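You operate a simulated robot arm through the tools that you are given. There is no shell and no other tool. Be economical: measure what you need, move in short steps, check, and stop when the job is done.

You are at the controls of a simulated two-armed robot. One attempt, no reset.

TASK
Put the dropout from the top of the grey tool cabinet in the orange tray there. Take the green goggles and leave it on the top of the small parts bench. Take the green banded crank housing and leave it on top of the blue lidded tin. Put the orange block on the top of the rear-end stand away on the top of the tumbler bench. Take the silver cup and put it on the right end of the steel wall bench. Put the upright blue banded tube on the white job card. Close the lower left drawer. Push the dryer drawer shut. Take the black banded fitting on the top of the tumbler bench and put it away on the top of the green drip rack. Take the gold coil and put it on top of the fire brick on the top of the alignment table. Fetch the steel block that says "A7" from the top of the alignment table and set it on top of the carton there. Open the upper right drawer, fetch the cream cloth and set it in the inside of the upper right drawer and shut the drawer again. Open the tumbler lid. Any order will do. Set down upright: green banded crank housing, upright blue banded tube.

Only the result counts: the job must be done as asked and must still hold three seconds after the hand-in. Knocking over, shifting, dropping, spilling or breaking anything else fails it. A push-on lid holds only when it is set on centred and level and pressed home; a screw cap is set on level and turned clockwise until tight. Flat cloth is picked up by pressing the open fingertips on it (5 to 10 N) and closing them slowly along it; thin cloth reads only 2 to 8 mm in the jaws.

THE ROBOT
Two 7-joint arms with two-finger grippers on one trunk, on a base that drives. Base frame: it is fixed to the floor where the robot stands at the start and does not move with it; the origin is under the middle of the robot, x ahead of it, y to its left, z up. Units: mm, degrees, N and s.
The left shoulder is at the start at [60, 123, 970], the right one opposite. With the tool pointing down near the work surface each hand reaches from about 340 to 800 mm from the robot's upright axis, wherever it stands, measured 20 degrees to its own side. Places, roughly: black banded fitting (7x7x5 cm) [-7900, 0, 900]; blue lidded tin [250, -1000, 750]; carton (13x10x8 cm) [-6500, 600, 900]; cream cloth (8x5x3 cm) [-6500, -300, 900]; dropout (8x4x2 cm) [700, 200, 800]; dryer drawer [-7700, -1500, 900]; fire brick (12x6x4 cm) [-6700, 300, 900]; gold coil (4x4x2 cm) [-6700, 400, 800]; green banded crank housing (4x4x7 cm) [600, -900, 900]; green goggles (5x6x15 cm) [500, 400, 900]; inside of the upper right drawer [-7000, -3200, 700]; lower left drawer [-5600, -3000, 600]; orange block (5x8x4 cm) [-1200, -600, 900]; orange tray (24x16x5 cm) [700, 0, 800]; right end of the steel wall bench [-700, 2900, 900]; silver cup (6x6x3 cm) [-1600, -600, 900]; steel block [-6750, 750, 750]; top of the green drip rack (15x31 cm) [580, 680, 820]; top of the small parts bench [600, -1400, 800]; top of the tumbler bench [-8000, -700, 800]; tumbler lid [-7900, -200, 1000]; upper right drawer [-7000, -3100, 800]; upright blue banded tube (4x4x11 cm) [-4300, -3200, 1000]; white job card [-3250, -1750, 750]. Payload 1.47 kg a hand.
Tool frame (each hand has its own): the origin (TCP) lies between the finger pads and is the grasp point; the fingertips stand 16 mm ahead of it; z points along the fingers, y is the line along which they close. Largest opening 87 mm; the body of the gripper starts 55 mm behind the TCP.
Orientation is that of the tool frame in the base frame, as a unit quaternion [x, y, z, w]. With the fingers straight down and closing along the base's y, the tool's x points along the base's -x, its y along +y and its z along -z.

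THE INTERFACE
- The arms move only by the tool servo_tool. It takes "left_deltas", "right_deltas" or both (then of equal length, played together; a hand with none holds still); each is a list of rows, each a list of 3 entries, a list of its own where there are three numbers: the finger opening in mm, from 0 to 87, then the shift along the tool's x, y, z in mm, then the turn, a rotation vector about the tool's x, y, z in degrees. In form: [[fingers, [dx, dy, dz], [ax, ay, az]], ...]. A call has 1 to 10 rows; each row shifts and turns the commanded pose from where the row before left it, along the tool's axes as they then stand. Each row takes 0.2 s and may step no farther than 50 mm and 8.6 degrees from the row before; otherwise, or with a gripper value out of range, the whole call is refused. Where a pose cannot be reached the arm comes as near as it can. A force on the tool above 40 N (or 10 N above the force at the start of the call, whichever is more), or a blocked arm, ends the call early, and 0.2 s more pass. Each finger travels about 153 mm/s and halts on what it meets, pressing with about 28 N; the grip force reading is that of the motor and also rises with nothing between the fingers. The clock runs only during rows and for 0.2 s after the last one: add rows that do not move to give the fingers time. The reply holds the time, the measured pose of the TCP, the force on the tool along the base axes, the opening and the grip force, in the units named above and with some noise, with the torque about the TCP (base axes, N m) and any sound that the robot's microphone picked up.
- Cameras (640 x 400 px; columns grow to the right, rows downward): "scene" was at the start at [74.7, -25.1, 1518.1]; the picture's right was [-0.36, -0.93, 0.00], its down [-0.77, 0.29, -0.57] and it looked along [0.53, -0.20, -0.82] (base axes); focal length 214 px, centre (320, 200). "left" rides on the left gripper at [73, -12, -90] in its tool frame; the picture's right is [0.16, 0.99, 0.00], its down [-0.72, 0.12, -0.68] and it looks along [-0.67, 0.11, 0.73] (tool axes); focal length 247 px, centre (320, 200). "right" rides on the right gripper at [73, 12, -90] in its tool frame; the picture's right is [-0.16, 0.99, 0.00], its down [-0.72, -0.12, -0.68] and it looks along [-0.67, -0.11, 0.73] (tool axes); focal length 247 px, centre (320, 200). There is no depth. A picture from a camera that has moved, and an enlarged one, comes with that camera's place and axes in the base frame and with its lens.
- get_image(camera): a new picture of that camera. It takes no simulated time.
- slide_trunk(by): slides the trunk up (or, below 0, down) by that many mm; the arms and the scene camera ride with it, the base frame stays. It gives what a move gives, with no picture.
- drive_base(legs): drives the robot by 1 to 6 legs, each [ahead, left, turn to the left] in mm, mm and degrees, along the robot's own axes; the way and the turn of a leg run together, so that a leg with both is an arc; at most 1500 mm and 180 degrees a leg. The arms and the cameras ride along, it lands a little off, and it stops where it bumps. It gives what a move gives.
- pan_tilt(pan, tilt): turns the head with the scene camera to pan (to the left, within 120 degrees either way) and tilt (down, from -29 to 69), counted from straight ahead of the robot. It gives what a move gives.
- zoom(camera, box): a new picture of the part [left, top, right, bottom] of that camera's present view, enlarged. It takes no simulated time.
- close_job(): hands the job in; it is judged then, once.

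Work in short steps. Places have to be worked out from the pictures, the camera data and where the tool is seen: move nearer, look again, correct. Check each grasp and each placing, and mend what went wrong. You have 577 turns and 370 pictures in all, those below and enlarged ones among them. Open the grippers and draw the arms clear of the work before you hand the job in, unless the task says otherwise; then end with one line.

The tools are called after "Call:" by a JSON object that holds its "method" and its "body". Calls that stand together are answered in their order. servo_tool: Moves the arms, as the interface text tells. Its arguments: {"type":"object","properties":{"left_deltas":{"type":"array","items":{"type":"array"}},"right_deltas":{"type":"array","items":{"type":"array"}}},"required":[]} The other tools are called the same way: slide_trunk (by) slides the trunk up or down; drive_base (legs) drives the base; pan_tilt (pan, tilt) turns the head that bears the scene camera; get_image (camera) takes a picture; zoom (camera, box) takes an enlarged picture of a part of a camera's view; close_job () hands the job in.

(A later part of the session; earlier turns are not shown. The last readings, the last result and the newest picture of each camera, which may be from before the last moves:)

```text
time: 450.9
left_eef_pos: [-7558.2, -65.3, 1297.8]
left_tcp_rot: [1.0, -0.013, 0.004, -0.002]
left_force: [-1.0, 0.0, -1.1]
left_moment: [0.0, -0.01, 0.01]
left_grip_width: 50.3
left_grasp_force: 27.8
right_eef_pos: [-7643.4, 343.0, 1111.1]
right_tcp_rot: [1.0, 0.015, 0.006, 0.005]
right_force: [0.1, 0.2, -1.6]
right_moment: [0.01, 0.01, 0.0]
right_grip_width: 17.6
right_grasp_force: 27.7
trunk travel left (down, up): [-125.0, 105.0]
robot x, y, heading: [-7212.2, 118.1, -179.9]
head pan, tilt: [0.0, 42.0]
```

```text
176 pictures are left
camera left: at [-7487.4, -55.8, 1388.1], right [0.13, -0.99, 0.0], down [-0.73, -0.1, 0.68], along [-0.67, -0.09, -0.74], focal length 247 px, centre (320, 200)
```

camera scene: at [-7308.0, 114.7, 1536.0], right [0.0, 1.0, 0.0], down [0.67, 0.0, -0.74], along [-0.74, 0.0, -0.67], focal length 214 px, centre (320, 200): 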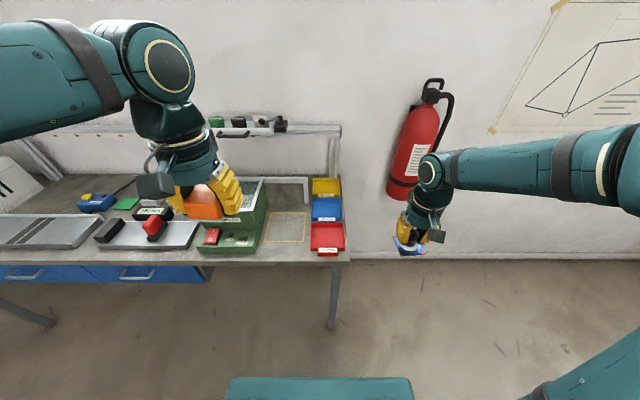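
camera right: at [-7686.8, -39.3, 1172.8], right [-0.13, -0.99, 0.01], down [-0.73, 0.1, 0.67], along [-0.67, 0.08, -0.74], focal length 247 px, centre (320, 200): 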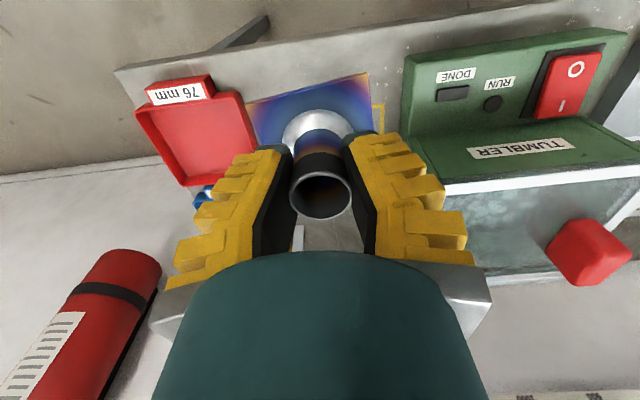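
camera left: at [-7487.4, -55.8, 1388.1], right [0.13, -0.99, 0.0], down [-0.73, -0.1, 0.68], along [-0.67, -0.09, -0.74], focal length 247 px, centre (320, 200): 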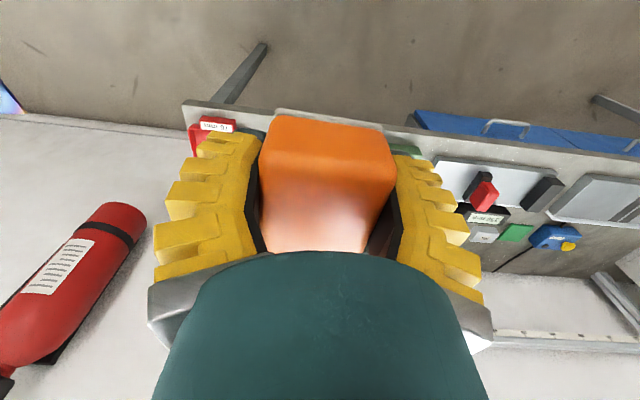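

The square's centre is about (−7905, −28). I bring the block over it while descending to z≈1090.

Call:
{"method": "servo_tool", "body": {"left_deltas": [[10, [-42, -4.6, 25], [0, 0, 0]], [10, [-42, -4.6, 25], [0, 0, 0]], [10, [-42, -4.6, 25], [0, 0, 0]], [10, [-42, -4.6, 25], [0, 0, 0]], [10, [-42, -4.6, 25], [0, 0, 0]], [10, [-42, -4.6, 25], [0, 0, 0]], [10, [-42, -4.6, 25], [0, 0, 0]], [10, [-42, -4.6, 25], [0, 0, 0]], [10, [0, 0, 0], [0, 0, 0]]]}}

Call:
{"method": "get_image", "body": {"camera": "left"}}

Call:
{"method": "zoom", "body": {"camera": "scene", "box": [180, 130, 400, 270]}}

```text
time: 452.9
left_eef_pos: [-7891.3, -19.6, 1096.4]
left_tcp_rot: [1.0, -0.013, 0.003, -0.001]
left_force: [0.4, -0.2, -1.1]
left_moment: [0.0, 0.0, -0.02]
left_grip_width: 50.6
left_grasp_force: 28.2
right_eef_pos: [-7643.2, 342.5, 1111.3]
right_tcp_rot: [1.0, 0.015, 0.006, 0.006]
right_force: [0.7, 0.1, -0.6]
right_moment: [-0.02, 0.01, 0.0]
right_grip_width: 16.8
right_grasp_force: 28.7
trunk travel left (down, up): [-125.0, 105.0]
robot x, y, heading: [-7208.4, 117.3, -179.5]
head pan, tilt: [0.0, 42.0]
```

```text
175 pictures are left
camera left: at [-7819.3, -10.4, 1187.2], right [0.13, -0.99, 0.0], down [-0.73, -0.1, 0.68], along [-0.67, -0.09, -0.74], focal length 247 px, centre (320, 200)
```

left: 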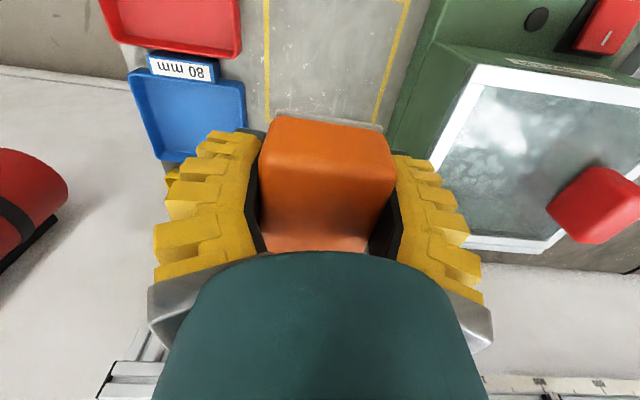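

```text
2.86 times, centred on (290, 200) of scene
camera zoom: at [-7306.5, 114.2, 1536.1], right [0.0, 1.0, 0.0], down [0.67, 0.0, -0.74], along [-0.74, 0.0, -0.67], focal length 613 px, centre (406, 200)
```

zoom: 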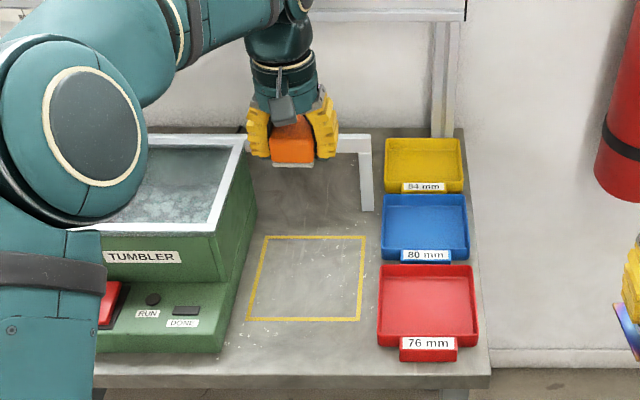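

I lower toward the bench, to z≈870.

Call:
{"method": "servo_tool", "body": {"left_deltas": [[10, [-6, 6, 40], [0, 0, 0]], [10, [0, 0, 45], [0, 0, 0]], [10, [0, 0, 45], [0, 0, 0]], [10, [0, 0, 45], [0, 0, 0]], [10, [0, 0, 40], [0, 0, 0]], [10, [0, 0, 11], [0, 0, 0]], [10, [0, 0, 0], [0, 0, 0]]]}}

Call:
{"method": "get_image", "body": {"camera": "left"}}

```text
time: 454.5
left_eef_pos: [-7898.3, -26.3, 867.4]
left_tcp_rot: [1.0, -0.013, 0.003, -0.001]
left_force: [0.8, -0.7, -1.4]
left_moment: [-0.01, -0.01, 0.0]
left_grip_width: 50.6
left_grasp_force: 28.0
right_eef_pos: [-7644.6, 344.1, 1109.5]
right_tcp_rot: [1.0, 0.015, 0.006, 0.005]
right_force: [0.4, -0.2, -1.3]
right_moment: [0.02, 0.0, 0.03]
right_grip_width: 17.0
right_grasp_force: 28.1
trunk travel left (down, up): [-125.0, 105.0]
robot x, y, heading: [-7209.0, 113.9, -179.7]
head pan, tilt: [0.0, 42.0]
```

```text
173 pictures are left
camera left: at [-7826.1, -16.9, 959.5], right [0.13, -0.99, 0.0], down [-0.73, -0.1, 0.68], along [-0.67, -0.09, -0.74], focal length 247 px, centre (320, 200)
```

left: 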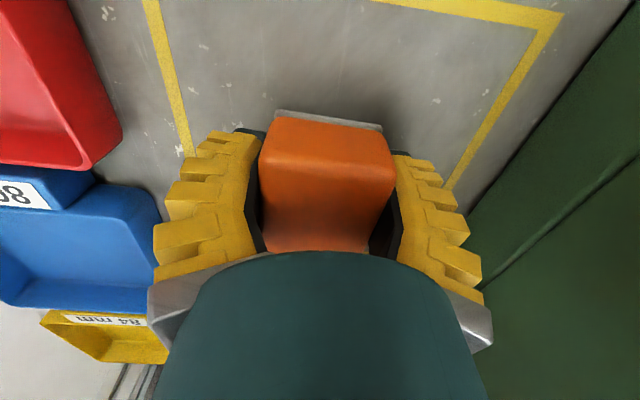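

Call:
{"method": "servo_tool", "body": {"left_deltas": [[10, [0, 0, 4], [0, 0, 0]], [10, [0, 0, 3], [0, 0, 0]], [10, [0, 0, 3], [0, 0, 0]], [10, [0, 0, 0], [0, 0, 0]]]}}

```text
time: 455.5
left_eef_pos: [-7897.4, -26.0, 859.2]
left_tcp_rot: [1.0, -0.012, 0.003, -0.001]
left_force: [0.0, 0.3, -1.6]
left_moment: [0.0, -0.01, 0.0]
left_grip_width: 50.4
left_grasp_force: 27.2
right_eef_pos: [-7643.9, 343.6, 1110.9]
right_tcp_rot: [1.0, 0.015, 0.007, 0.005]
right_force: [-0.3, 1.0, -1.1]
right_moment: [0.0, 0.0, -0.02]
right_grip_width: 16.7
right_grasp_force: 27.4
trunk travel left (down, up): [-125.0, 105.0]
robot x, y, heading: [-7208.7, 113.9, -179.4]
head pan, tilt: [0.0, 42.0]
```

Call:
{"method": "servo_tool", "body": {"left_deltas": [[10, [0, 0, 3], [0, 0, 0]], [10, [0, 0, 3], [0, 0, 0]], [10, [0, 0, 3], [0, 0, 0]], [10, [0, 0, 3], [0, 0, 0]], [10, [0, 0, 0], [0, 0, 0]]]}}

```text
time: 456.5
left_eef_pos: [-7901.0, -27.6, 854.5]
left_tcp_rot: [1.0, -0.012, -0.002, 0.0]
left_force: [6.7, -0.4, 16.4]
left_moment: [-0.1, -0.28, 0.05]
left_grip_width: 50.4
left_grasp_force: 28.3
right_eef_pos: [-7642.4, 343.3, 1111.5]
right_tcp_rot: [1.0, 0.015, 0.006, 0.006]
right_force: [-0.9, 0.5, -2.0]
right_moment: [0.0, -0.04, -0.01]
right_grip_width: 16.8
right_grasp_force: 28.1
trunk travel left (down, up): [-125.0, 105.0]
robot x, y, heading: [-7209.7, 113.2, -179.8]
head pan, tilt: [0.0, 42.0]
stopped in row 5 (left hand): the force on the tool passed its limit at 43 N (the readings are from after the stop); the commanded pose is now the measured one
```

Contact. I release the block and rise.

Call:
{"method": "servo_tool", "body": {"left_deltas": [[10, [0, 0, -1.5], [0, 0, 0]], [48, [0, 0, 0], [0, 0, 0]], [54, [0, 0, 0], [0, 0, 0]], [62, [0, 0, 0], [0, 0, 0]], [70, [0, 0, 0], [0, 0, 0]], [70, [0, 0, -15], [0, 0, 0]], [70, [0, 0, -40], [0, 0, 0]], [70, [0, 0, -45], [0, 0, 0]], [70, [0, 0, -45], [0, 0, 0]], [70, [0, 0, -45], [0, 0, 0]]]}}

Call:
{"method": "get_image", "body": {"camera": "left"}}

```text
time: 458.7
left_eef_pos: [-7899.5, -22.7, 1043.3]
left_tcp_rot: [1.0, -0.014, -0.001, 0.0]
left_force: [-0.7, -0.1, 0.1]
left_moment: [0.02, 0.02, -0.01]
left_grip_width: 73.4
left_grasp_force: 2.3
right_eef_pos: [-7644.1, 342.8, 1112.0]
right_tcp_rot: [1.0, 0.015, 0.006, 0.005]
right_force: [0.4, 0.3, -2.2]
right_moment: [-0.03, 0.03, -0.01]
right_grip_width: 16.7
right_grasp_force: 27.8
trunk travel left (down, up): [-125.0, 105.0]
robot x, y, heading: [-7211.7, 111.5, -179.7]
head pan, tilt: [0.0, 42.0]
```

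```text
172 pictures are left
camera left: at [-7827.0, -13.2, 1132.7], right [0.13, -0.99, 0.0], down [-0.72, -0.1, 0.68], along [-0.68, -0.09, -0.73], focal length 247 px, centre (320, 200)
```

left: 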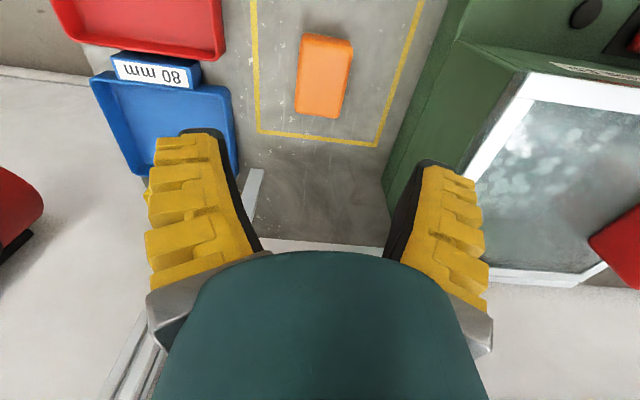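

The block rests in the square. Now the tumbler lid: I study its mechanism.

Call:
{"method": "servo_tool", "body": {"left_deltas": [[70, [45, 0, -20], [0, 0, 0]], [70, [45, 0, -20], [0, 0, 0]], [70, [45, 10, -10], [0, 0, 0]], [70, [45, 20, 0], [0, 0, 0]], [70, [40, 20, 0], [0, 0, 0]], [70, [30, 20, 0], [0, 0, 0]]]}}

Call:
{"method": "zoom", "body": {"camera": "scene", "box": [180, 140, 340, 260]}}

Call:
{"method": "get_image", "body": {"camera": "left"}}

```text
time: 460.1
left_eef_pos: [-7652.6, -103.0, 1094.0]
left_tcp_rot: [1.0, -0.013, -0.001, -0.001]
left_force: [-0.1, 0.2, -0.4]
left_moment: [0.03, -0.01, 0.03]
left_grip_width: 73.7
left_grasp_force: 2.4
right_eef_pos: [-7643.2, 342.2, 1112.2]
right_tcp_rot: [1.0, 0.015, 0.006, 0.005]
right_force: [-0.1, -0.2, -1.4]
right_moment: [0.02, 0.01, 0.0]
right_grip_width: 16.6
right_grasp_force: 27.9
trunk travel left (down, up): [-125.0, 105.0]
robot x, y, heading: [-7210.6, 114.0, -179.7]
head pan, tilt: [0.0, 42.0]
```

```text
3.33 times, centred on (260, 200) of scene
camera zoom: at [-7307.2, 113.8, 1536.0], right [0.0, 1.0, 0.0], down [0.67, 0.0, -0.74], along [-0.74, 0.0, -0.67], focal length 715 px, centre (520, 200)
```

zoom: 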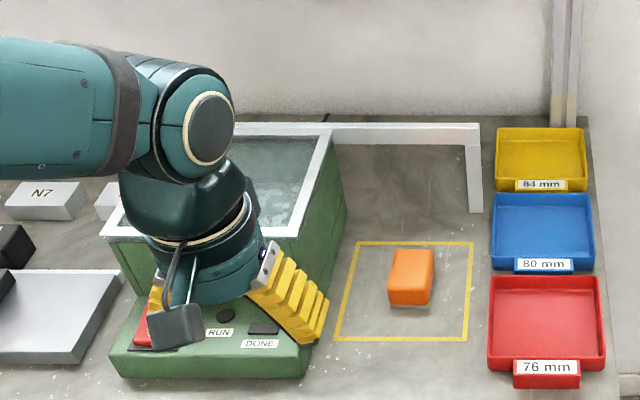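

```text
170 pictures are left
camera left: at [-7579.0, -93.4, 1184.0], right [0.13, -0.99, 0.0], down [-0.72, -0.1, 0.68], along [-0.68, -0.09, -0.73], focal length 247 px, centre (320, 200)
```

left: 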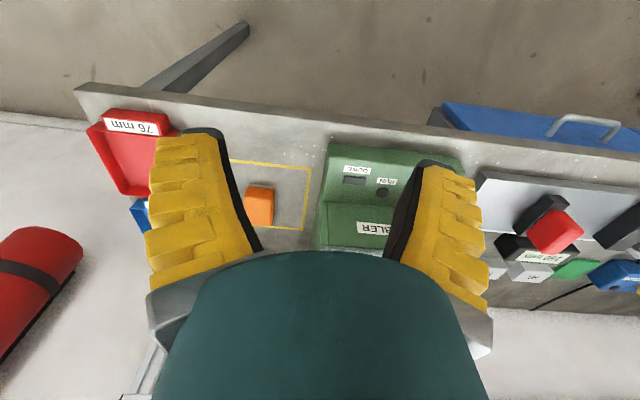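

I slide back left 370 mm to see and reach the lid squarely.

Call:
{"method": "drive_base", "body": {"legs": [[0, 330, 0]]}}

Call:
{"method": "zoom", "body": {"camera": "scene", "box": [260, 150, 420, 270]}}

```text
time: 463.6
left_eef_pos: [-7651.9, -429.4, 1093.8]
left_tcp_rot: [1.0, -0.013, -0.002, -0.001]
left_force: [-0.1, -0.8, 0.1]
left_moment: [0.01, -0.02, 0.01]
left_grip_width: 73.6
left_grasp_force: 2.7
right_eef_pos: [-7642.7, 16.8, 1111.0]
right_tcp_rot: [1.0, 0.015, 0.006, 0.005]
right_force: [0.2, -0.4, -1.5]
right_moment: [0.01, -0.01, 0.04]
right_grip_width: 16.5
right_grasp_force: 28.3
trunk travel left (down, up): [-125.0, 105.0]
robot x, y, heading: [-7210.7, -213.9, -179.8]
head pan, tilt: [0.0, 42.0]
```

```text
3.33 times, centred on (340, 210) of scene
camera zoom: at [-7306.8, -212.5, 1536.0], right [0.0, 1.0, 0.0], down [0.67, 0.0, -0.74], along [-0.74, 0.0, -0.67], focal length 715 px, centre (253, 167)
```

zoom: 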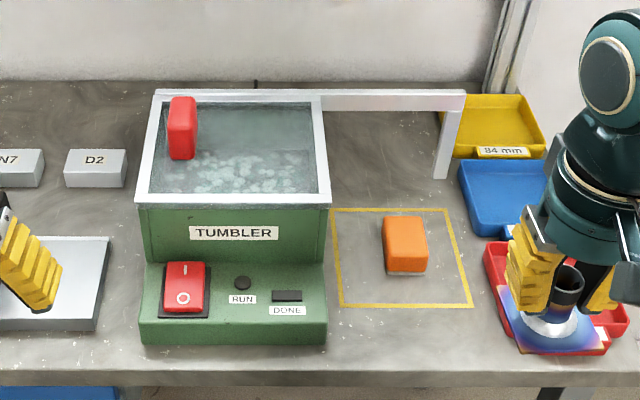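

The lid appears to slide right along the rear rail; its red handle is at about (−7948, −296), z 988–1060. I bring the left hand over the handle with open fingers.

Call:
{"method": "servo_tool", "body": {"left_deltas": [[70, [-40, -19, -10], [0, 0, 0]], [70, [-42, -19, -10], [0, 0, 0]], [70, [-42, -19, 0], [0, 0, 0]], [70, [-43, -19, 0], [0, 0, 0]], [70, [-43, -19, 0], [0, 0, 0]], [70, [-43, -19, 0], [0, 0, 0]], [70, [-43, -19, 0], [0, 0, 0]], [70, [0, 0, 0], [0, 0, 0]]]}}

Call:
{"method": "get_image", "body": {"camera": "left"}}

Call:
{"method": "zoom", "body": {"camera": "scene", "box": [260, 150, 420, 270]}}

```text
time: 465.4
left_eef_pos: [-7938.9, -287.1, 1116.9]
left_tcp_rot: [1.0, -0.012, -0.002, -0.001]
left_force: [0.5, -0.6, 0.1]
left_moment: [0.01, 0.06, 0.0]
left_grip_width: 73.2
left_grasp_force: 2.2
right_eef_pos: [-7642.2, 17.1, 1111.0]
right_tcp_rot: [1.0, 0.015, 0.006, 0.005]
right_force: [0.6, -0.1, -1.8]
right_moment: [0.0, 0.01, -0.01]
right_grip_width: 16.4
right_grasp_force: 28.4
trunk travel left (down, up): [-125.0, 105.0]
robot x, y, heading: [-7209.4, -212.1, -179.4]
head pan, tilt: [0.0, 42.0]
```

```text
168 pictures are left
camera left: at [-7865.6, -277.3, 1206.3], right [0.13, -0.99, 0.0], down [-0.72, -0.1, 0.68], along [-0.68, -0.09, -0.73], focal length 247 px, centre (320, 200)
```

left: 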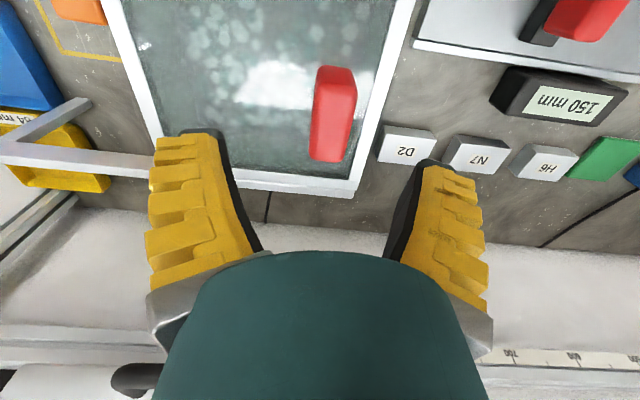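

```text
3.33 times, centred on (340, 210) of scene
camera zoom: at [-7304.2, -213.2, 1536.3], right [0.0, 1.0, 0.0], down [0.67, 0.0, -0.74], along [-0.74, 0.0, -0.67], focal length 715 px, centre (253, 167)
```

zoom: 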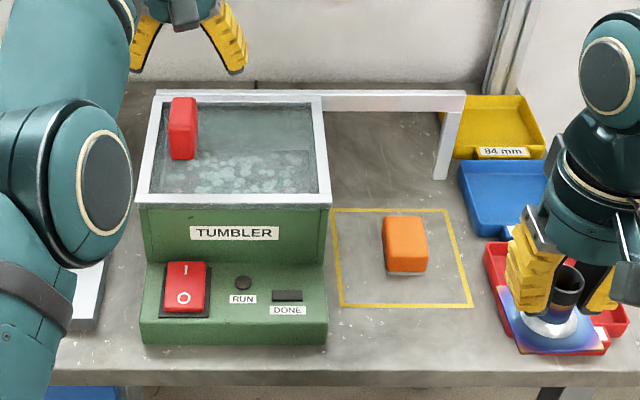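

The handle is a bar along x, ~70 mm long, top z≈1034. I lower the fingers around it to z≈1022.

Call:
{"method": "servo_tool", "body": {"left_deltas": [[70, [-11, 10, 25], [0, 0, 0]], [70, [0, 0, 30], [0, 0, 0]], [70, [0, 0, 25], [0, 0, 0]], [70, [0, 0, 14], [0, 0, 0]], [70, [0, 0, 0], [0, 0, 0]]]}}

Call:
{"method": "get_image", "body": {"camera": "left"}}

```text
time: 466.6
left_eef_pos: [-7950.6, -298.7, 1019.0]
left_tcp_rot: [1.0, -0.013, -0.003, 0.001]
left_force: [-0.2, 0.3, -0.5]
left_moment: [0.02, -0.02, 0.03]
left_grip_width: 73.8
left_grasp_force: 3.0
left hand out of reach, approached as far as the arm can: row 1
right_eef_pos: [-7642.0, 15.7, 1111.9]
right_tcp_rot: [1.0, 0.015, 0.006, 0.005]
right_force: [-0.2, 0.0, -1.4]
right_moment: [0.01, -0.01, 0.0]
right_grip_width: 16.3
right_grasp_force: 28.7
trunk travel left (down, up): [-125.0, 105.0]
robot x, y, heading: [-7210.4, -211.8, -179.7]
head pan, tilt: [0.0, 42.0]
```

```text
166 pictures are left
camera left: at [-7878.7, -288.9, 1109.8], right [0.13, -0.99, 0.0], down [-0.72, -0.1, 0.68], along [-0.68, -0.09, -0.73], focal length 247 px, centre (320, 200)
```

left: 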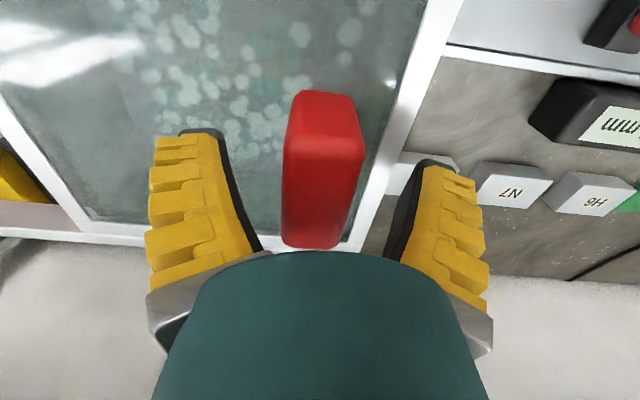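

The bar is between the fingers. I slide the whole robot right so the left finger pushes the lid along its rail.

Call:
{"method": "drive_base", "body": {"legs": [[0, -70, 0]]}}

Call:
{"method": "zoom", "body": {"camera": "scene", "box": [230, 130, 420, 270]}}

```text
time: 467.9
left_eef_pos: [-7952.6, -227.3, 1019.4]
left_tcp_rot: [1.0, -0.013, -0.002, -0.001]
left_force: [0.8, 0.5, 0.5]
left_moment: [-0.06, 0.0, 0.01]
left_grip_width: 73.6
left_grasp_force: 2.2
right_eef_pos: [-7643.5, 87.0, 1111.9]
right_tcp_rot: [1.0, 0.015, 0.007, 0.006]
right_force: [0.2, 1.1, -1.9]
right_moment: [0.0, 0.0, 0.03]
right_grip_width: 16.5
right_grasp_force: 28.2
trunk travel left (down, up): [-125.0, 105.0]
robot x, y, heading: [-7211.7, -142.6, -179.6]
head pan, tilt: [0.0, 42.0]
```

```text
2.86 times, centred on (325, 200) of scene
camera zoom: at [-7307.0, -141.7, 1536.0], right [0.0, 1.0, 0.0], down [0.67, 0.0, -0.74], along [-0.74, 0.0, -0.67], focal length 613 px, centre (306, 200)
```

zoom: 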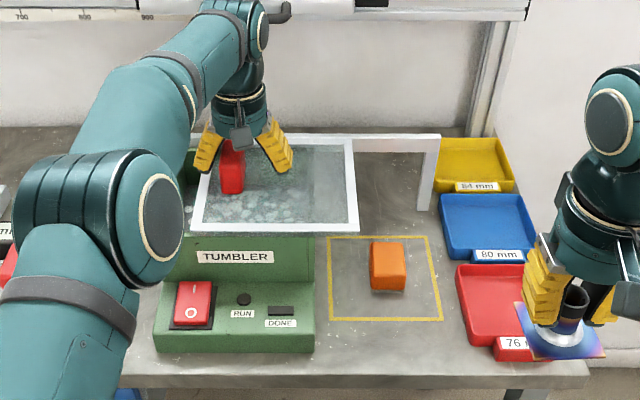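

The lid is sliding right as hoped. I continue in further legs.

Call:
{"method": "drive_base", "body": {"legs": [[0, -60, 0], [0, -50, 0]]}}

Call:
{"method": "zoom", "body": {"camera": "scene", "box": [200, 130, 390, 270]}}

```text
time: 469.8
left_eef_pos: [-7952.7, -119.2, 1019.9]
left_tcp_rot: [1.0, -0.014, -0.001, 0.0]
left_force: [-0.4, 0.6, 0.9]
left_moment: [0.02, -0.01, -0.01]
left_grip_width: 73.3
left_grasp_force: 2.5
right_eef_pos: [-7642.7, 194.8, 1111.3]
right_tcp_rot: [1.0, 0.014, 0.006, 0.006]
right_force: [0.5, 0.5, -1.5]
right_moment: [-0.01, -0.01, 0.0]
right_grip_width: 16.2
right_grasp_force: 28.2
trunk travel left (down, up): [-125.0, 105.0]
robot x, y, heading: [-7214.4, -31.4, -179.7]
head pan, tilt: [0.0, 42.0]
```

```text
2.86 times, centred on (295, 200) of scene
camera zoom: at [-7307.3, -33.3, 1536.0], right [0.0, 1.0, 0.0], down [0.67, 0.0, -0.74], along [-0.74, 0.0, -0.67], focal length 613 px, centre (391, 200)
```

zoom: 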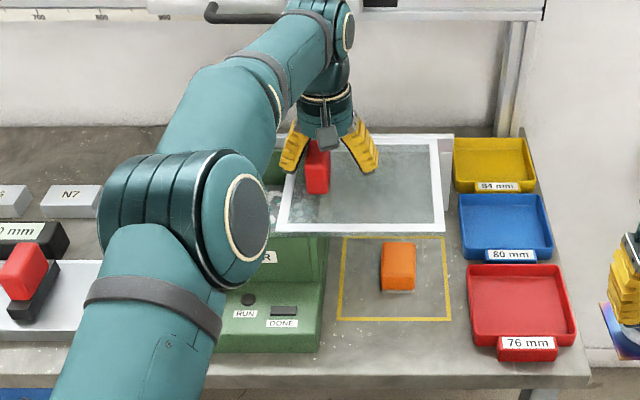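

Nearly at the rail's end. I finish with small hand pushes.

Call:
{"method": "servo_tool", "body": {"left_deltas": [[70, [0, -8, 0], [0, 0, 0]], [70, [0, -8, 0], [0, 0, 0]], [70, [0, -8, 0], [0, 0, 0]], [70, [0, -8, 0], [0, 0, 0]], [70, [0, 0, 0], [0, 0, 0]]]}}

Call:
{"method": "zoom", "body": {"camera": "scene", "box": [200, 130, 390, 270]}}

```text
time: 471.0
left_eef_pos: [-7951.5, -88.8, 1020.6]
left_tcp_rot: [1.0, -0.014, -0.002, 0.0]
left_force: [-0.3, -8.6, 1.4]
left_moment: [0.1, 0.0, 0.06]
left_grip_width: 79.9
left_grasp_force: 6.7
right_eef_pos: [-7644.1, 194.9, 1110.7]
right_tcp_rot: [1.0, 0.014, 0.006, 0.006]
right_force: [-0.5, -0.3, -2.0]
right_moment: [-0.01, 0.01, 0.0]
right_grip_width: 16.2
right_grasp_force: 27.5
trunk travel left (down, up): [-125.0, 105.0]
robot x, y, heading: [-7210.6, -34.4, -179.8]
head pan, tilt: [0.0, 42.0]
```

```text
2.86 times, centred on (295, 200) of scene
camera zoom: at [-7307.3, -34.9, 1536.0], right [0.0, 1.0, 0.0], down [0.67, 0.0, -0.74], along [-0.74, 0.0, -0.67], focal length 613 px, centre (391, 200)
```

zoom: 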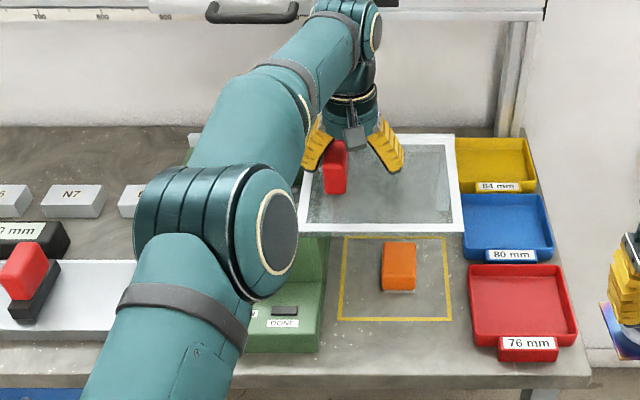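

The lid has reached its stop and the tumbler is open. I lift the left hand off and withdraw.

Call:
{"method": "servo_tool", "body": {"left_deltas": [[80, [0, 8, 0], [0, 0, 0]], [80, [0, 6, -20], [0, 0, 0]], [80, [0, 0, -40], [0, 0, 0]], [80, [10, 0, -40], [0, 0, 0]], [80, [45, 0, -10], [0, 0, 0]], [80, [45, 0, 0], [0, 0, 0]], [80, [45, 0, 0], [0, 0, 0]], [80, [45, 0, 0], [0, 0, 0]], [80, [45, 0, 0], [0, 0, 0]]]}}

Call:
{"method": "zoom", "body": {"camera": "scene", "box": [160, 130, 390, 270]}}

```text
time: 473.0
left_eef_pos: [-7717.2, -107.6, 1131.6]
left_tcp_rot: [1.0, -0.014, -0.003, 0.0]
left_force: [-0.4, -0.7, 0.0]
left_moment: [0.03, 0.01, -0.01]
left_grip_width: 82.0
left_grasp_force: 0.7
right_eef_pos: [-7642.0, 194.7, 1111.5]
right_tcp_rot: [1.0, 0.014, 0.005, 0.005]
right_force: [1.1, 0.0, -1.8]
right_moment: [0.01, 0.06, 0.01]
right_grip_width: 16.2
right_grasp_force: 27.6
trunk travel left (down, up): [-125.0, 105.0]
robot x, y, heading: [-7209.5, -38.1, -179.7]
head pan, tilt: [0.0, 42.0]
```

```text
2.78 times, centred on (275, 200) of scene
camera zoom: at [-7305.4, -34.4, 1536.1], right [0.0, 1.0, 0.0], down [0.67, 0.0, -0.74], along [-0.74, 0.0, -0.67], focal length 597 px, centre (445, 200)
```

zoom: 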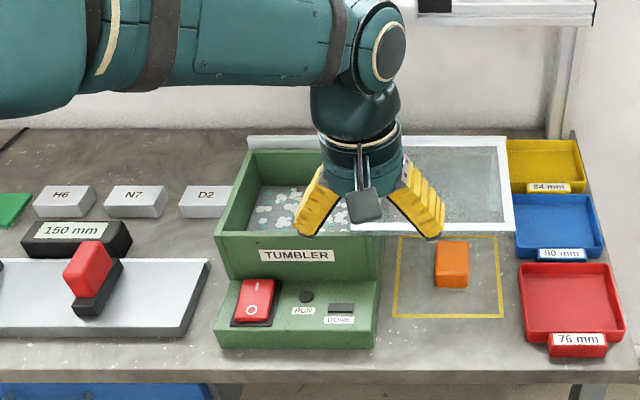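

The tumbler is open. Next the dryer drawer: I retract the left hand and slide left about 1300 mm.

Call:
{"method": "servo_tool", "body": {"left_deltas": [[0, [45, 10, 0], [0, 0, 0]], [0, [45, 15, 0], [0, 0, 0]], [0, [45, 15, 0], [0, 0, 0]], [0, [45, 15, 0], [0, 0, 0]]]}}

Call:
{"method": "drive_base", "body": {"legs": [[0, 650, 0], [0, 650, 0]]}}

Call:
{"method": "pan_tilt", "body": {"pan": 10, "tilt": 42}}

Call:
{"method": "get_image", "body": {"camera": "scene"}}

```text
time: 474.0
left_eef_pos: [-7536.8, -170.2, 1130.6]
left_tcp_rot: [1.0, -0.014, -0.001, 0.0]
left_force: [0.0, -0.3, -0.3]
left_moment: [0.04, 0.0, -0.01]
left_grip_width: 0.0
left_grasp_force: 28.1
right_eef_pos: [-7642.4, 194.6, 1111.1]
right_tcp_rot: [1.0, 0.014, 0.005, 0.005]
right_force: [1.4, 0.8, -1.1]
right_moment: [0.01, -0.01, -0.02]
right_grip_width: 16.0
right_grasp_force: 28.5
trunk travel left (down, up): [-125.0, 105.0]
robot x, y, heading: [-7208.4, -31.0, -179.8]
head pan, tilt: [0.0, 42.0]
```

```text
time: 485.9
left_eef_pos: [-7531.0, -1472.6, 1130.8]
left_tcp_rot: [1.0, -0.013, -0.001, -0.001]
left_force: [0.2, 0.4, 0.7]
left_moment: [0.04, 0.06, -0.02]
left_grip_width: 0.3
left_grasp_force: 28.2
right_eef_pos: [-7635.8, -1111.0, 1110.4]
right_tcp_rot: [1.0, 0.015, 0.006, 0.004]
right_force: [-0.4, 0.1, -1.8]
right_moment: [0.03, 0.01, -0.02]
right_grip_width: 16.0
right_grasp_force: 27.8
trunk travel left (down, up): [-125.0, 105.0]
robot x, y, heading: [-7204.1, -1337.6, -179.9]
head pan, tilt: [0.0, 42.0]
```

```text
time: 486.6
left_eef_pos: [-7532.1, -1473.1, 1131.1]
left_tcp_rot: [1.0, -0.013, -0.001, -0.002]
left_force: [0.3, -0.2, -0.1]
left_moment: [0.02, 0.02, 0.02]
left_grip_width: 0.1
left_grasp_force: 28.5
right_eef_pos: [-7635.4, -1108.6, 1109.6]
right_tcp_rot: [1.0, 0.015, 0.006, 0.005]
right_force: [-0.4, -0.3, -1.4]
right_moment: [-0.01, -0.01, 0.04]
right_grip_width: 16.0
right_grasp_force: 28.1
trunk travel left (down, up): [-125.0, 105.0]
robot x, y, heading: [-7201.8, -1337.2, -179.7]
head pan, tilt: [10.0, 42.0]
```

```text
161 pictures are left
camera scene: at [-7298.0, -1352.2, 1536.0], right [-0.18, 0.98, 0.0], down [0.66, 0.12, -0.74], along [-0.73, -0.13, -0.67], focal length 214 px, centre (320, 200)
```

scene: 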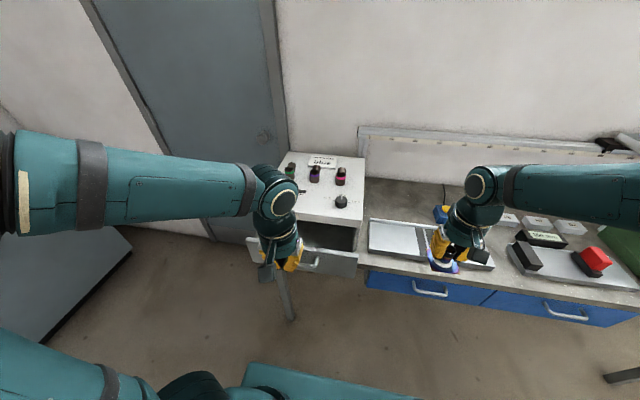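

The drawer front is near x −7703, centred y≈−1476, z≈850–940. I lower the closed left hand in front of it and pitch it so the fingertips lead.

Call:
{"method": "servo_tool", "body": {"left_deltas": [[0, [0, 0, 45], [0, 0, 0]], [0, [0, 0, 45], [0, 0, 0]], [0, [0, 0, 45], [0, 0, 0]], [0, [0, 0, 45], [0, 0, 0]], [0, [0, 0, 40], [0, 0, 0]]]}}

Call:
{"method": "servo_tool", "body": {"left_deltas": [[0, [0, 0, 0], [0, -8, 0]], [0, [0, 0, 0], [0, -8, 0]], [0, [0, 0, 0], [0, -8, 0]], [0, [0, 0, 0], [0, -8, 0]], [0, [0, 0, 0], [0, -8, 0]], [0, [0, 0, 0], [0, -8, 0]], [0, [0, 0, 0], [0, -8, 0]], [0, [0, 0, 0], [0, -8, 0]]]}}

Call:
{"method": "get_image", "body": {"camera": "left"}}

Call:
{"method": "get_image", "body": {"camera": "scene"}}

```text
time: 487.8
left_eef_pos: [-7530.8, -1471.4, 909.5]
left_tcp_rot: [1.0, -0.013, 0.0, -0.001]
left_force: [0.0, 0.6, 0.2]
left_moment: [0.02, -0.03, -0.02]
left_grip_width: 0.3
left_grasp_force: 28.0
right_eef_pos: [-7635.6, -1107.7, 1110.0]
right_tcp_rot: [1.0, 0.015, 0.005, 0.006]
right_force: [-0.4, 0.3, -2.0]
right_moment: [-0.01, 0.03, 0.02]
right_grip_width: 16.0
right_grasp_force: 27.9
trunk travel left (down, up): [-125.0, 105.0]
robot x, y, heading: [-7198.9, -1336.9, -179.9]
head pan, tilt: [10.0, 42.0]
```

```text
time: 489.6
left_eef_pos: [-7651.8, -1446.0, 885.0]
left_tcp_rot: [0.846, -0.011, -0.533, -0.008]
left_force: [0.5, -0.6, 0.2]
left_moment: [-0.01, 0.01, -0.02]
left_grip_width: 0.0
left_grasp_force: 28.5
left hand out of reach, approached as far as the arm can: row 1, 2, 3, 4, 5, 6, 7
right_eef_pos: [-7635.6, -1109.2, 1110.8]
right_tcp_rot: [1.0, 0.016, 0.006, 0.005]
right_force: [0.1, -0.3, -1.3]
right_moment: [-0.03, 0.02, -0.02]
right_grip_width: 16.0
right_grasp_force: 28.3
trunk travel left (down, up): [-125.0, 105.0]
robot x, y, heading: [-7203.4, -1336.1, -179.8]
head pan, tilt: [10.0, 42.0]
```

```text
160 pictures are left
camera left: at [-7539.9, -1437.6, 858.6], right [0.04, -0.99, -0.14], down [0.3, -0.12, 0.95], along [-0.95, -0.08, 0.29], focal length 247 px, centre (320, 200)
```

left: 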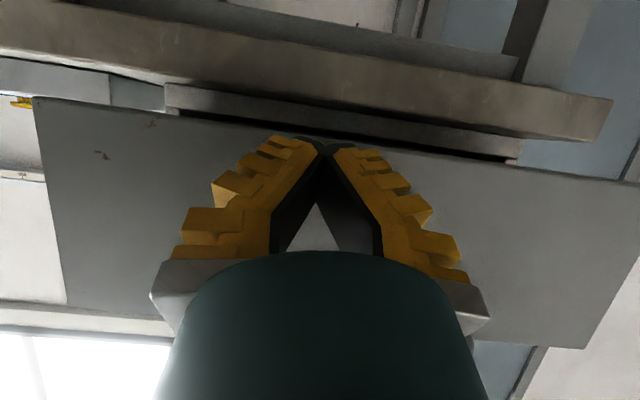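

```text
159 pictures are left
camera scene: at [-7298.4, -1352.6, 1535.9], right [-0.18, 0.98, 0.0], down [0.66, 0.12, -0.74], along [-0.73, -0.13, -0.67], focal length 214 px, centre (320, 200)
```

scene: 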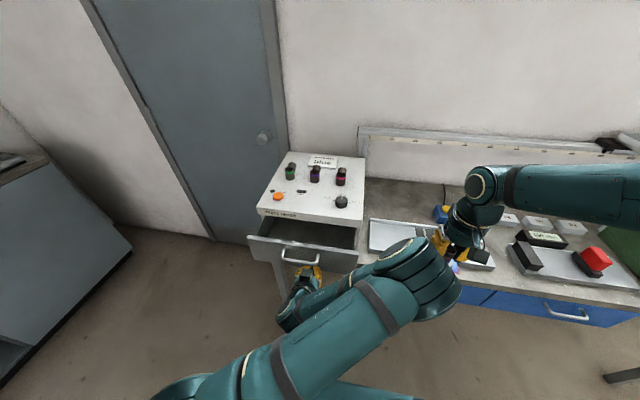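

The arm was too folded, so the hand drifted forward. I step the command forward to a reachable pose and check.

Call:
{"method": "servo_tool", "body": {"left_deltas": [[0, [-17.5, 0, 36], [0, 0, 0]], [0, [-17.5, 0, 36], [0, 0, 0]], [0, [-13, 0, 27], [0, 0, 0]], [0, [0, 0, 0], [0, 0, 0]]]}}

Call:
{"method": "get_image", "body": {"camera": "scene"}}

```text
time: 490.6
left_eef_pos: [-7757.0, -1442.5, 885.4]
left_tcp_rot: [0.849, -0.011, -0.528, -0.007]
left_force: [29.2, 2.6, -1.0]
left_moment: [-0.01, 0.22, 0.2]
left_grip_width: 5.8
left_grasp_force: 28.3
right_eef_pos: [-7632.3, -1108.9, 1110.5]
right_tcp_rot: [1.0, 0.016, 0.004, 0.006]
right_force: [-0.3, 0.1, -1.4]
right_moment: [-0.02, 0.02, -0.03]
right_grip_width: 16.0
right_grasp_force: 27.8
trunk travel left (down, up): [-125.0, 105.0]
robot x, y, heading: [-7201.1, -1335.9, -179.9]
head pan, tilt: [10.0, 42.0]
```

```text
158 pictures are left
camera scene: at [-7294.1, -1351.8, 1536.2], right [-0.18, 0.98, 0.0], down [0.66, 0.12, -0.74], along [-0.73, -0.13, -0.67], focal length 214 px, centre (320, 200)
```

scene: 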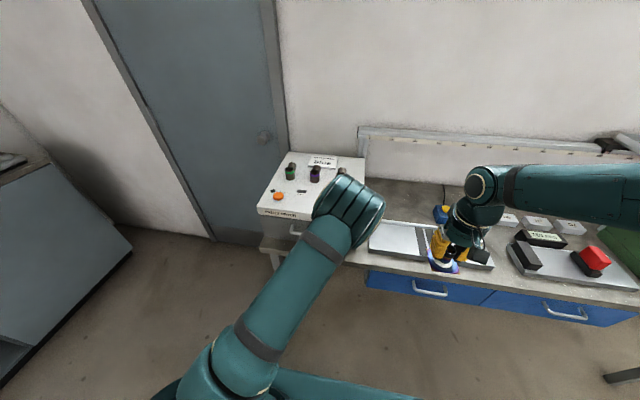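

The drawer has been pushed in (29 N at the stop). I back off and inspect.

Call:
{"method": "servo_tool", "body": {"left_deltas": [[0, [9, 0, -18], [0, 0, 0]], [0, [13, 0, -27], [0, 0, 0]], [0, [17.5, 0, -36], [0, 0, 0]], [0, [17.5, 0, -36], [0, 0, 0]], [0, [0, 0, 0], [0, 0, 0]]]}}

Call:
{"method": "get_image", "body": {"camera": "left"}}

Call:
{"method": "zoom", "body": {"camera": "scene", "box": [220, 140, 400, 300]}}

```text
time: 491.8
left_eef_pos: [-7643.0, -1445.2, 876.5]
left_tcp_rot: [0.847, -0.009, -0.531, -0.007]
left_force: [0.9, -0.1, 0.1]
left_moment: [0.01, 0.0, 0.0]
left_grip_width: 0.0
left_grasp_force: 28.2
left hand out of reach, approached as far as the arm can: row 4
right_eef_pos: [-7635.8, -1110.5, 1111.9]
right_tcp_rot: [1.0, 0.016, 0.006, 0.005]
right_force: [0.4, -0.6, -1.4]
right_moment: [0.01, 0.01, -0.01]
right_grip_width: 15.7
right_grasp_force: 28.1
trunk travel left (down, up): [-125.0, 105.0]
robot x, y, heading: [-7202.7, -1339.0, -179.9]
head pan, tilt: [10.0, 42.0]
```

```text
157 pictures are left
camera left: at [-7530.9, -1436.5, 851.3], right [0.04, -0.99, -0.14], down [0.29, -0.12, 0.95], along [-0.95, -0.08, 0.29], focal length 247 px, centre (320, 200)
```

left: 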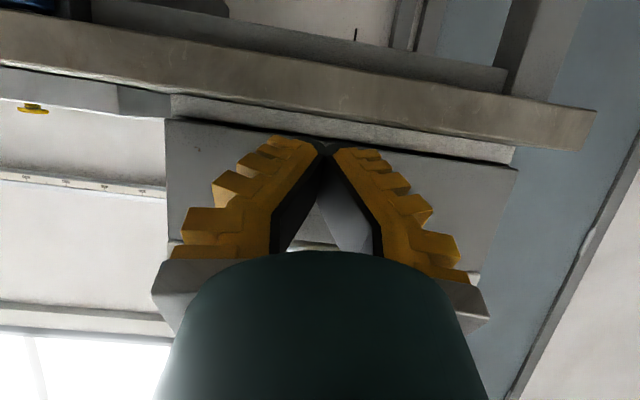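

```text
2.50 times, centred on (310, 220) of scene
camera zoom: at [-7297.7, -1352.6, 1536.0], right [-0.18, 0.98, 0.0], down [0.66, 0.12, -0.74], along [-0.73, -0.13, -0.67], focal length 536 px, centre (345, 150)
```

zoom: 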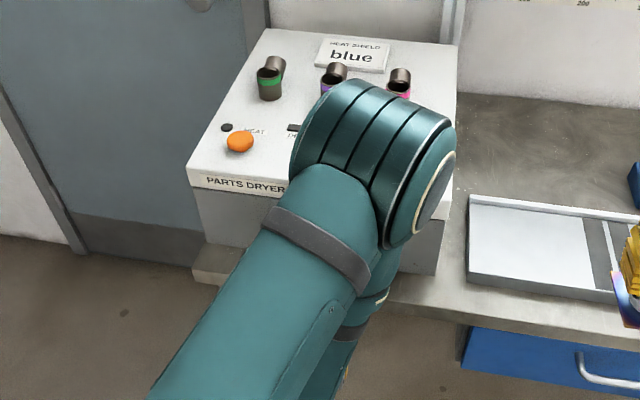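

Call:
{"method": "servo_tool", "body": {"left_deltas": [[0, [0, 0, 0], [0, 8, 0]], [0, [0, 0, 0], [0, 8, 0]], [0, [0, 0, 0], [0, 8, 0]], [0, [0, 0, 0], [0, 8, 0]], [0, [0, 0, 0], [0, 8, 0]], [0, [0, 0, 0], [0, 8, 0]], [0, [0, 0, 0], [0, 8, 0]], [0, [0, 0, -20], [0, 8, 0]], [0, [0, 0, -40], [0, 0, 0]]]}}

Call:
{"method": "servo_tool", "body": {"left_deltas": [[40, [0, 20, -40], [0, 0, 0]], [40, [0, 20, -40], [0, 0, 0]], [40, [0, 20, -40], [0, 0, 0]], [40, [0, 40, -20], [0, 0, 0]], [40, [0, 40, 0], [0, 0, 0]]]}}

Call:
{"method": "zoom", "body": {"camera": "scene", "box": [220, 140, 400, 300]}}

```text
time: 493.8
left_eef_pos: [-7636.2, -1443.4, 935.4]
left_tcp_rot: [1.0, -0.014, -0.001, -0.001]
left_force: [0.2, -0.5, 0.8]
left_moment: [0.02, 0.0, 0.03]
left_grip_width: 0.0
left_grasp_force: 27.7
right_eef_pos: [-7634.8, -1110.1, 1110.6]
right_tcp_rot: [1.0, 0.015, 0.006, 0.004]
right_force: [1.1, 0.7, -1.4]
right_moment: [-0.04, 0.03, -0.03]
right_grip_width: 16.2
right_grasp_force: 27.5
trunk travel left (down, up): [-125.0, 105.0]
robot x, y, heading: [-7202.3, -1336.0, -179.8]
head pan, tilt: [10.0, 42.0]
```

```text
time: 495.0
left_eef_pos: [-7640.4, -1586.3, 1079.2]
left_tcp_rot: [1.0, -0.013, -0.002, -0.001]
left_force: [-0.6, -1.1, 0.3]
left_moment: [-0.04, 0.02, 0.04]
left_grip_width: 45.8
left_grasp_force: 4.2
right_eef_pos: [-7634.5, -1109.2, 1110.7]
right_tcp_rot: [1.0, 0.016, 0.007, 0.005]
right_force: [0.1, -0.7, -1.2]
right_moment: [-0.01, 0.02, 0.0]
right_grip_width: 15.8
right_grasp_force: 28.1
trunk travel left (down, up): [-125.0, 105.0]
robot x, y, heading: [-7201.4, -1338.3, -179.7]
head pan, tilt: [10.0, 42.0]
```

```text
2.50 times, centred on (310, 220) of scene
camera zoom: at [-7297.9, -1353.0, 1536.0], right [-0.18, 0.98, 0.0], down [0.66, 0.12, -0.74], along [-0.73, -0.13, -0.67], focal length 536 px, centre (345, 150)
```

zoom: 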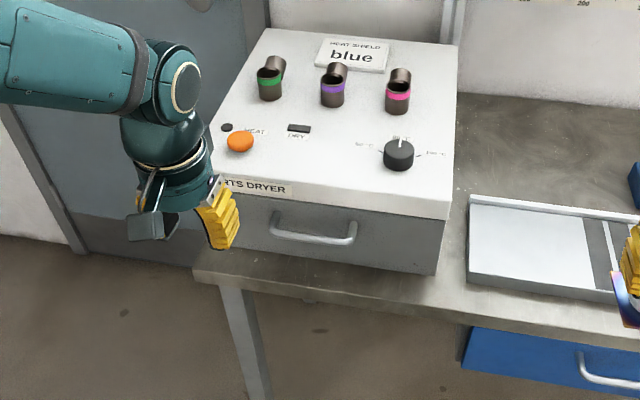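

The dryer drawer is shut. Now the alignment table: I raise the left hand, turn to face east and move up along its west side.

Call:
{"method": "servo_tool", "body": {"left_deltas": [[60, [30, -20, -35], [0, 0, 0]], [60, [30, -20, -35], [0, 0, 0]], [60, [20, -20, -30], [0, 0, 0]]], "right_deltas": [[0, [30, 0, -25], [0, 0, 0]], [0, [30, 0, -25], [0, 0, 0]], [0, [0, 0, -20], [0, 0, 0]]]}}

Call:
{"method": "drive_base", "body": {"legs": [[60, 0, 0], [0, 0, 90], [0, 0, 90], [0, 600, 0]]}}

Call:
{"method": "pan_tilt", "body": {"pan": 25, "tilt": 35}}

Call:
{"method": "get_image", "body": {"camera": "scene"}}

```text
refused: row 1 steps farther than a row can; nothing moved
```

```text
time: 509.0
left_eef_pos: [-6816.6, -491.5, 1078.1]
left_tcp_rot: [0.017, 1.0, -0.001, 0.002]
left_force: [-0.4, 0.0, 0.9]
left_moment: [0.02, 0.03, 0.0]
left_grip_width: 45.8
left_grasp_force: 4.2
right_eef_pos: [-6826.3, -966.6, 1111.0]
right_tcp_rot: [-0.011, 1.0, 0.004, -0.006]
right_force: [-0.8, -0.3, -1.2]
right_moment: [0.0, -0.01, 0.01]
right_grip_width: 15.7
right_grasp_force: 27.8
trunk travel left (down, up): [-125.0, 105.0]
robot x, y, heading: [-7258.1, -733.2, -0.2]
head pan, tilt: [10.0, 42.0]
```

```text
time: 509.8
left_eef_pos: [-6816.8, -491.5, 1079.0]
left_tcp_rot: [0.017, 1.0, -0.001, 0.002]
left_force: [-1.5, 0.1, -0.7]
left_moment: [0.01, -0.01, 0.0]
left_grip_width: 46.0
left_grasp_force: 4.2
right_eef_pos: [-6827.0, -966.3, 1110.8]
right_tcp_rot: [-0.01, 1.0, 0.005, -0.006]
right_force: [0.8, 0.0, -1.0]
right_moment: [-0.01, -0.04, -0.03]
right_grip_width: 15.8
right_grasp_force: 27.9
trunk travel left (down, up): [-125.0, 105.0]
robot x, y, heading: [-7257.3, -729.0, -0.2]
head pan, tilt: [25.0, 35.0]
```

```text
154 pictures are left
camera scene: at [-7169.2, -696.7, 1546.5], right [0.42, -0.91, 0.0], down [-0.52, -0.24, -0.82], along [0.74, 0.34, -0.57], focal length 214 px, centre (320, 200)
```

scene: 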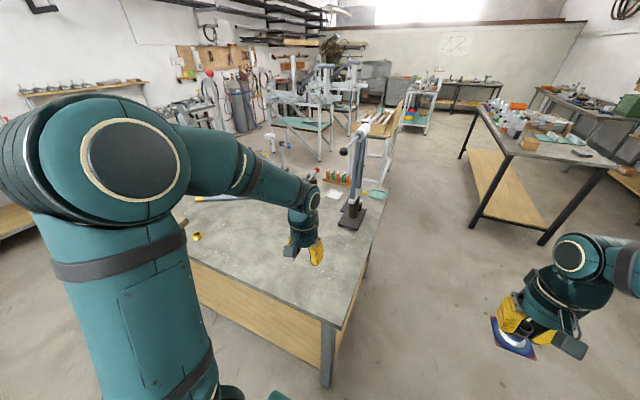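

Call:
{"method": "servo_tool", "body": {"left_deltas": [[60, [20, 0, -40], [0, 0, 0]], [60, [20, 0, -40], [0, 0, 0]], [60, [10, 0, -20], [0, 0, 0]]], "right_deltas": [[0, [20, 0, -30], [0, 0, 0]], [0, [20, 0, -30], [0, 0, 0]], [0, [0, 0, -20], [0, 0, 0]]]}}

Call:
{"method": "drive_base", "body": {"legs": [[0, 500, 0], [0, 300, 0]]}}

Call:
{"method": "pan_tilt", "body": {"pan": 0, "tilt": 42}}

Call:
{"method": "get_image", "body": {"camera": "scene"}}

```text
time: 510.6
left_eef_pos: [-6868.0, -490.0, 1179.8]
left_tcp_rot: [0.017, 1.0, 0.0, 0.001]
left_force: [-0.1, -1.0, -0.4]
left_moment: [-0.03, -0.01, 0.01]
left_grip_width: 64.6
left_grasp_force: 3.3
right_eef_pos: [-6866.2, -968.1, 1193.2]
right_tcp_rot: [-0.011, 1.0, 0.005, -0.006]
right_force: [-0.4, 0.2, -2.0]
right_moment: [0.02, 0.0, -0.01]
right_grip_width: 15.7
right_grasp_force: 27.5
trunk travel left (down, up): [-125.0, 105.0]
robot x, y, heading: [-7258.5, -733.6, -0.4]
head pan, tilt: [25.0, 35.0]
```

```text
time: 518.1
left_eef_pos: [-6858.4, 287.1, 1178.4]
left_tcp_rot: [0.02, 1.0, -0.001, 0.002]
left_force: [0.0, 0.1, 0.2]
left_moment: [0.02, 0.03, -0.01]
left_grip_width: 64.7
left_grasp_force: 3.4
right_eef_pos: [-6860.5, -189.3, 1193.2]
right_tcp_rot: [-0.008, 1.0, 0.005, -0.005]
right_force: [0.2, 0.0, -2.0]
right_moment: [0.0, -0.01, 0.01]
right_grip_width: 15.5
right_grasp_force: 28.0
trunk travel left (down, up): [-125.0, 105.0]
robot x, y, heading: [-7247.9, 46.6, -0.5]
head pan, tilt: [25.0, 35.0]
```

```text
time: 519.0
left_eef_pos: [-6859.2, 287.6, 1179.2]
left_tcp_rot: [0.02, 1.0, -0.001, 0.001]
left_force: [0.8, 1.4, -0.6]
left_moment: [0.02, 0.0, 0.03]
left_grip_width: 64.5
left_grasp_force: 3.0
right_eef_pos: [-6860.6, -190.3, 1193.1]
right_tcp_rot: [-0.008, 1.0, 0.006, -0.005]
right_force: [-0.4, 0.0, -0.6]
right_moment: [0.05, 0.0, 0.0]
right_grip_width: 15.9
right_grasp_force: 28.3
trunk travel left (down, up): [-125.0, 105.0]
robot x, y, heading: [-7251.1, 45.5, -0.7]
head pan, tilt: [0.0, 42.0]
```

```text
153 pictures are left
camera scene: at [-7159.2, 45.7, 1536.0], right [-0.01, -1.0, 0.0], down [-0.67, 0.01, -0.74], along [0.74, -0.01, -0.67], focal length 214 px, centre (320, 200)
```

scene: 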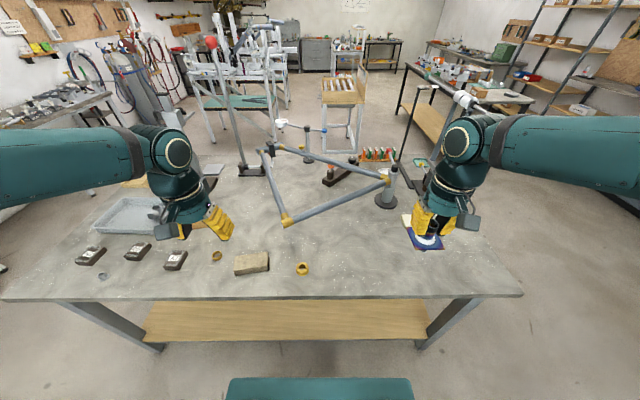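

Call:
{"method": "zoom", "body": {"camera": "scene", "box": [60, 160, 340, 310]}}

Call:
{"method": "zoom", "body": {"camera": "scene", "box": [60, 225, 220, 310]}}

```text
2.29 times, centred on (200, 235) of scene
camera zoom: at [-7159.2, 45.7, 1536.0], right [-0.01, -1.0, 0.0], down [-0.67, 0.01, -0.74], along [0.74, -0.01, -0.67], focal length 490 px, centre (594, 120)
```

zoom: 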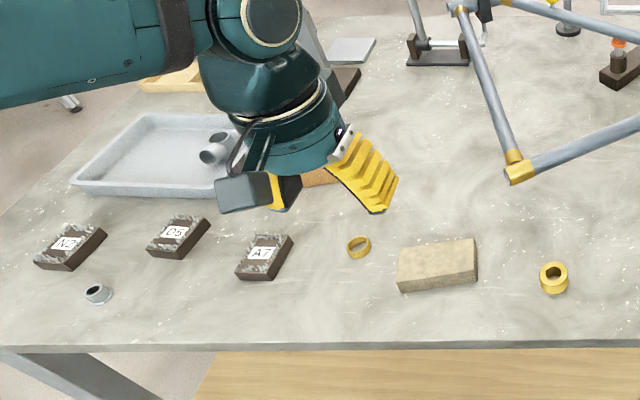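

```text
4.00 times, centred on (140, 268) of scene
camera zoom: at [-7159.2, 45.7, 1536.0], right [-0.01, -1.0, 0.0], down [-0.67, 0.01, -0.74], along [0.74, -0.01, -0.67], focal length 858 px, centre (1040, -70)
```

zoom: 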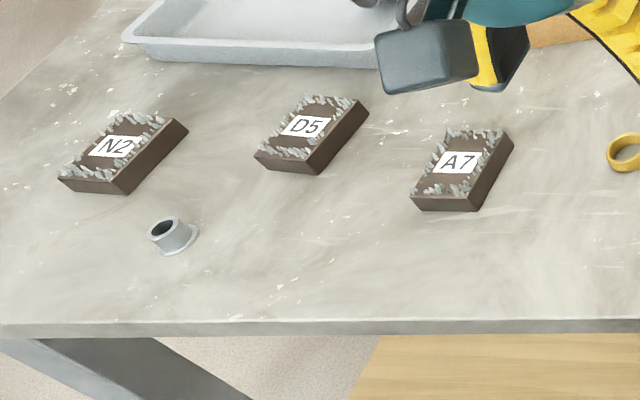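

The coil (thin gold ring) is near (−6697, 426), the brick near (−6755, 275), and A7 near (−6730, 555). I take the left hand view to fix heights.

Call:
{"method": "get_image", "body": {"camera": "left"}}

```text
150 pictures are left
camera left: at [-6933.5, 279.2, 1268.7], right [-0.12, 0.99, 0.0], down [0.73, 0.09, 0.68], along [0.68, 0.08, -0.73], focal length 247 px, centre (320, 200)
```

left: 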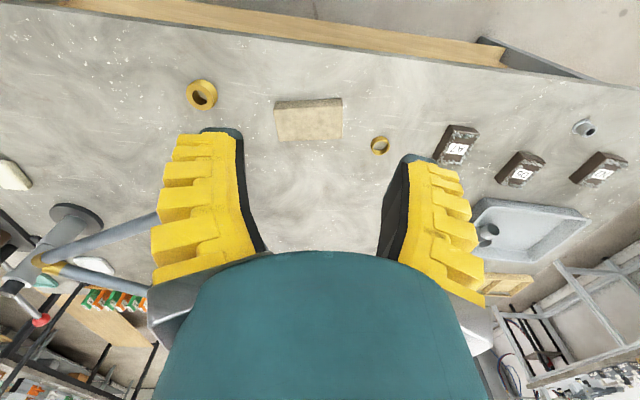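

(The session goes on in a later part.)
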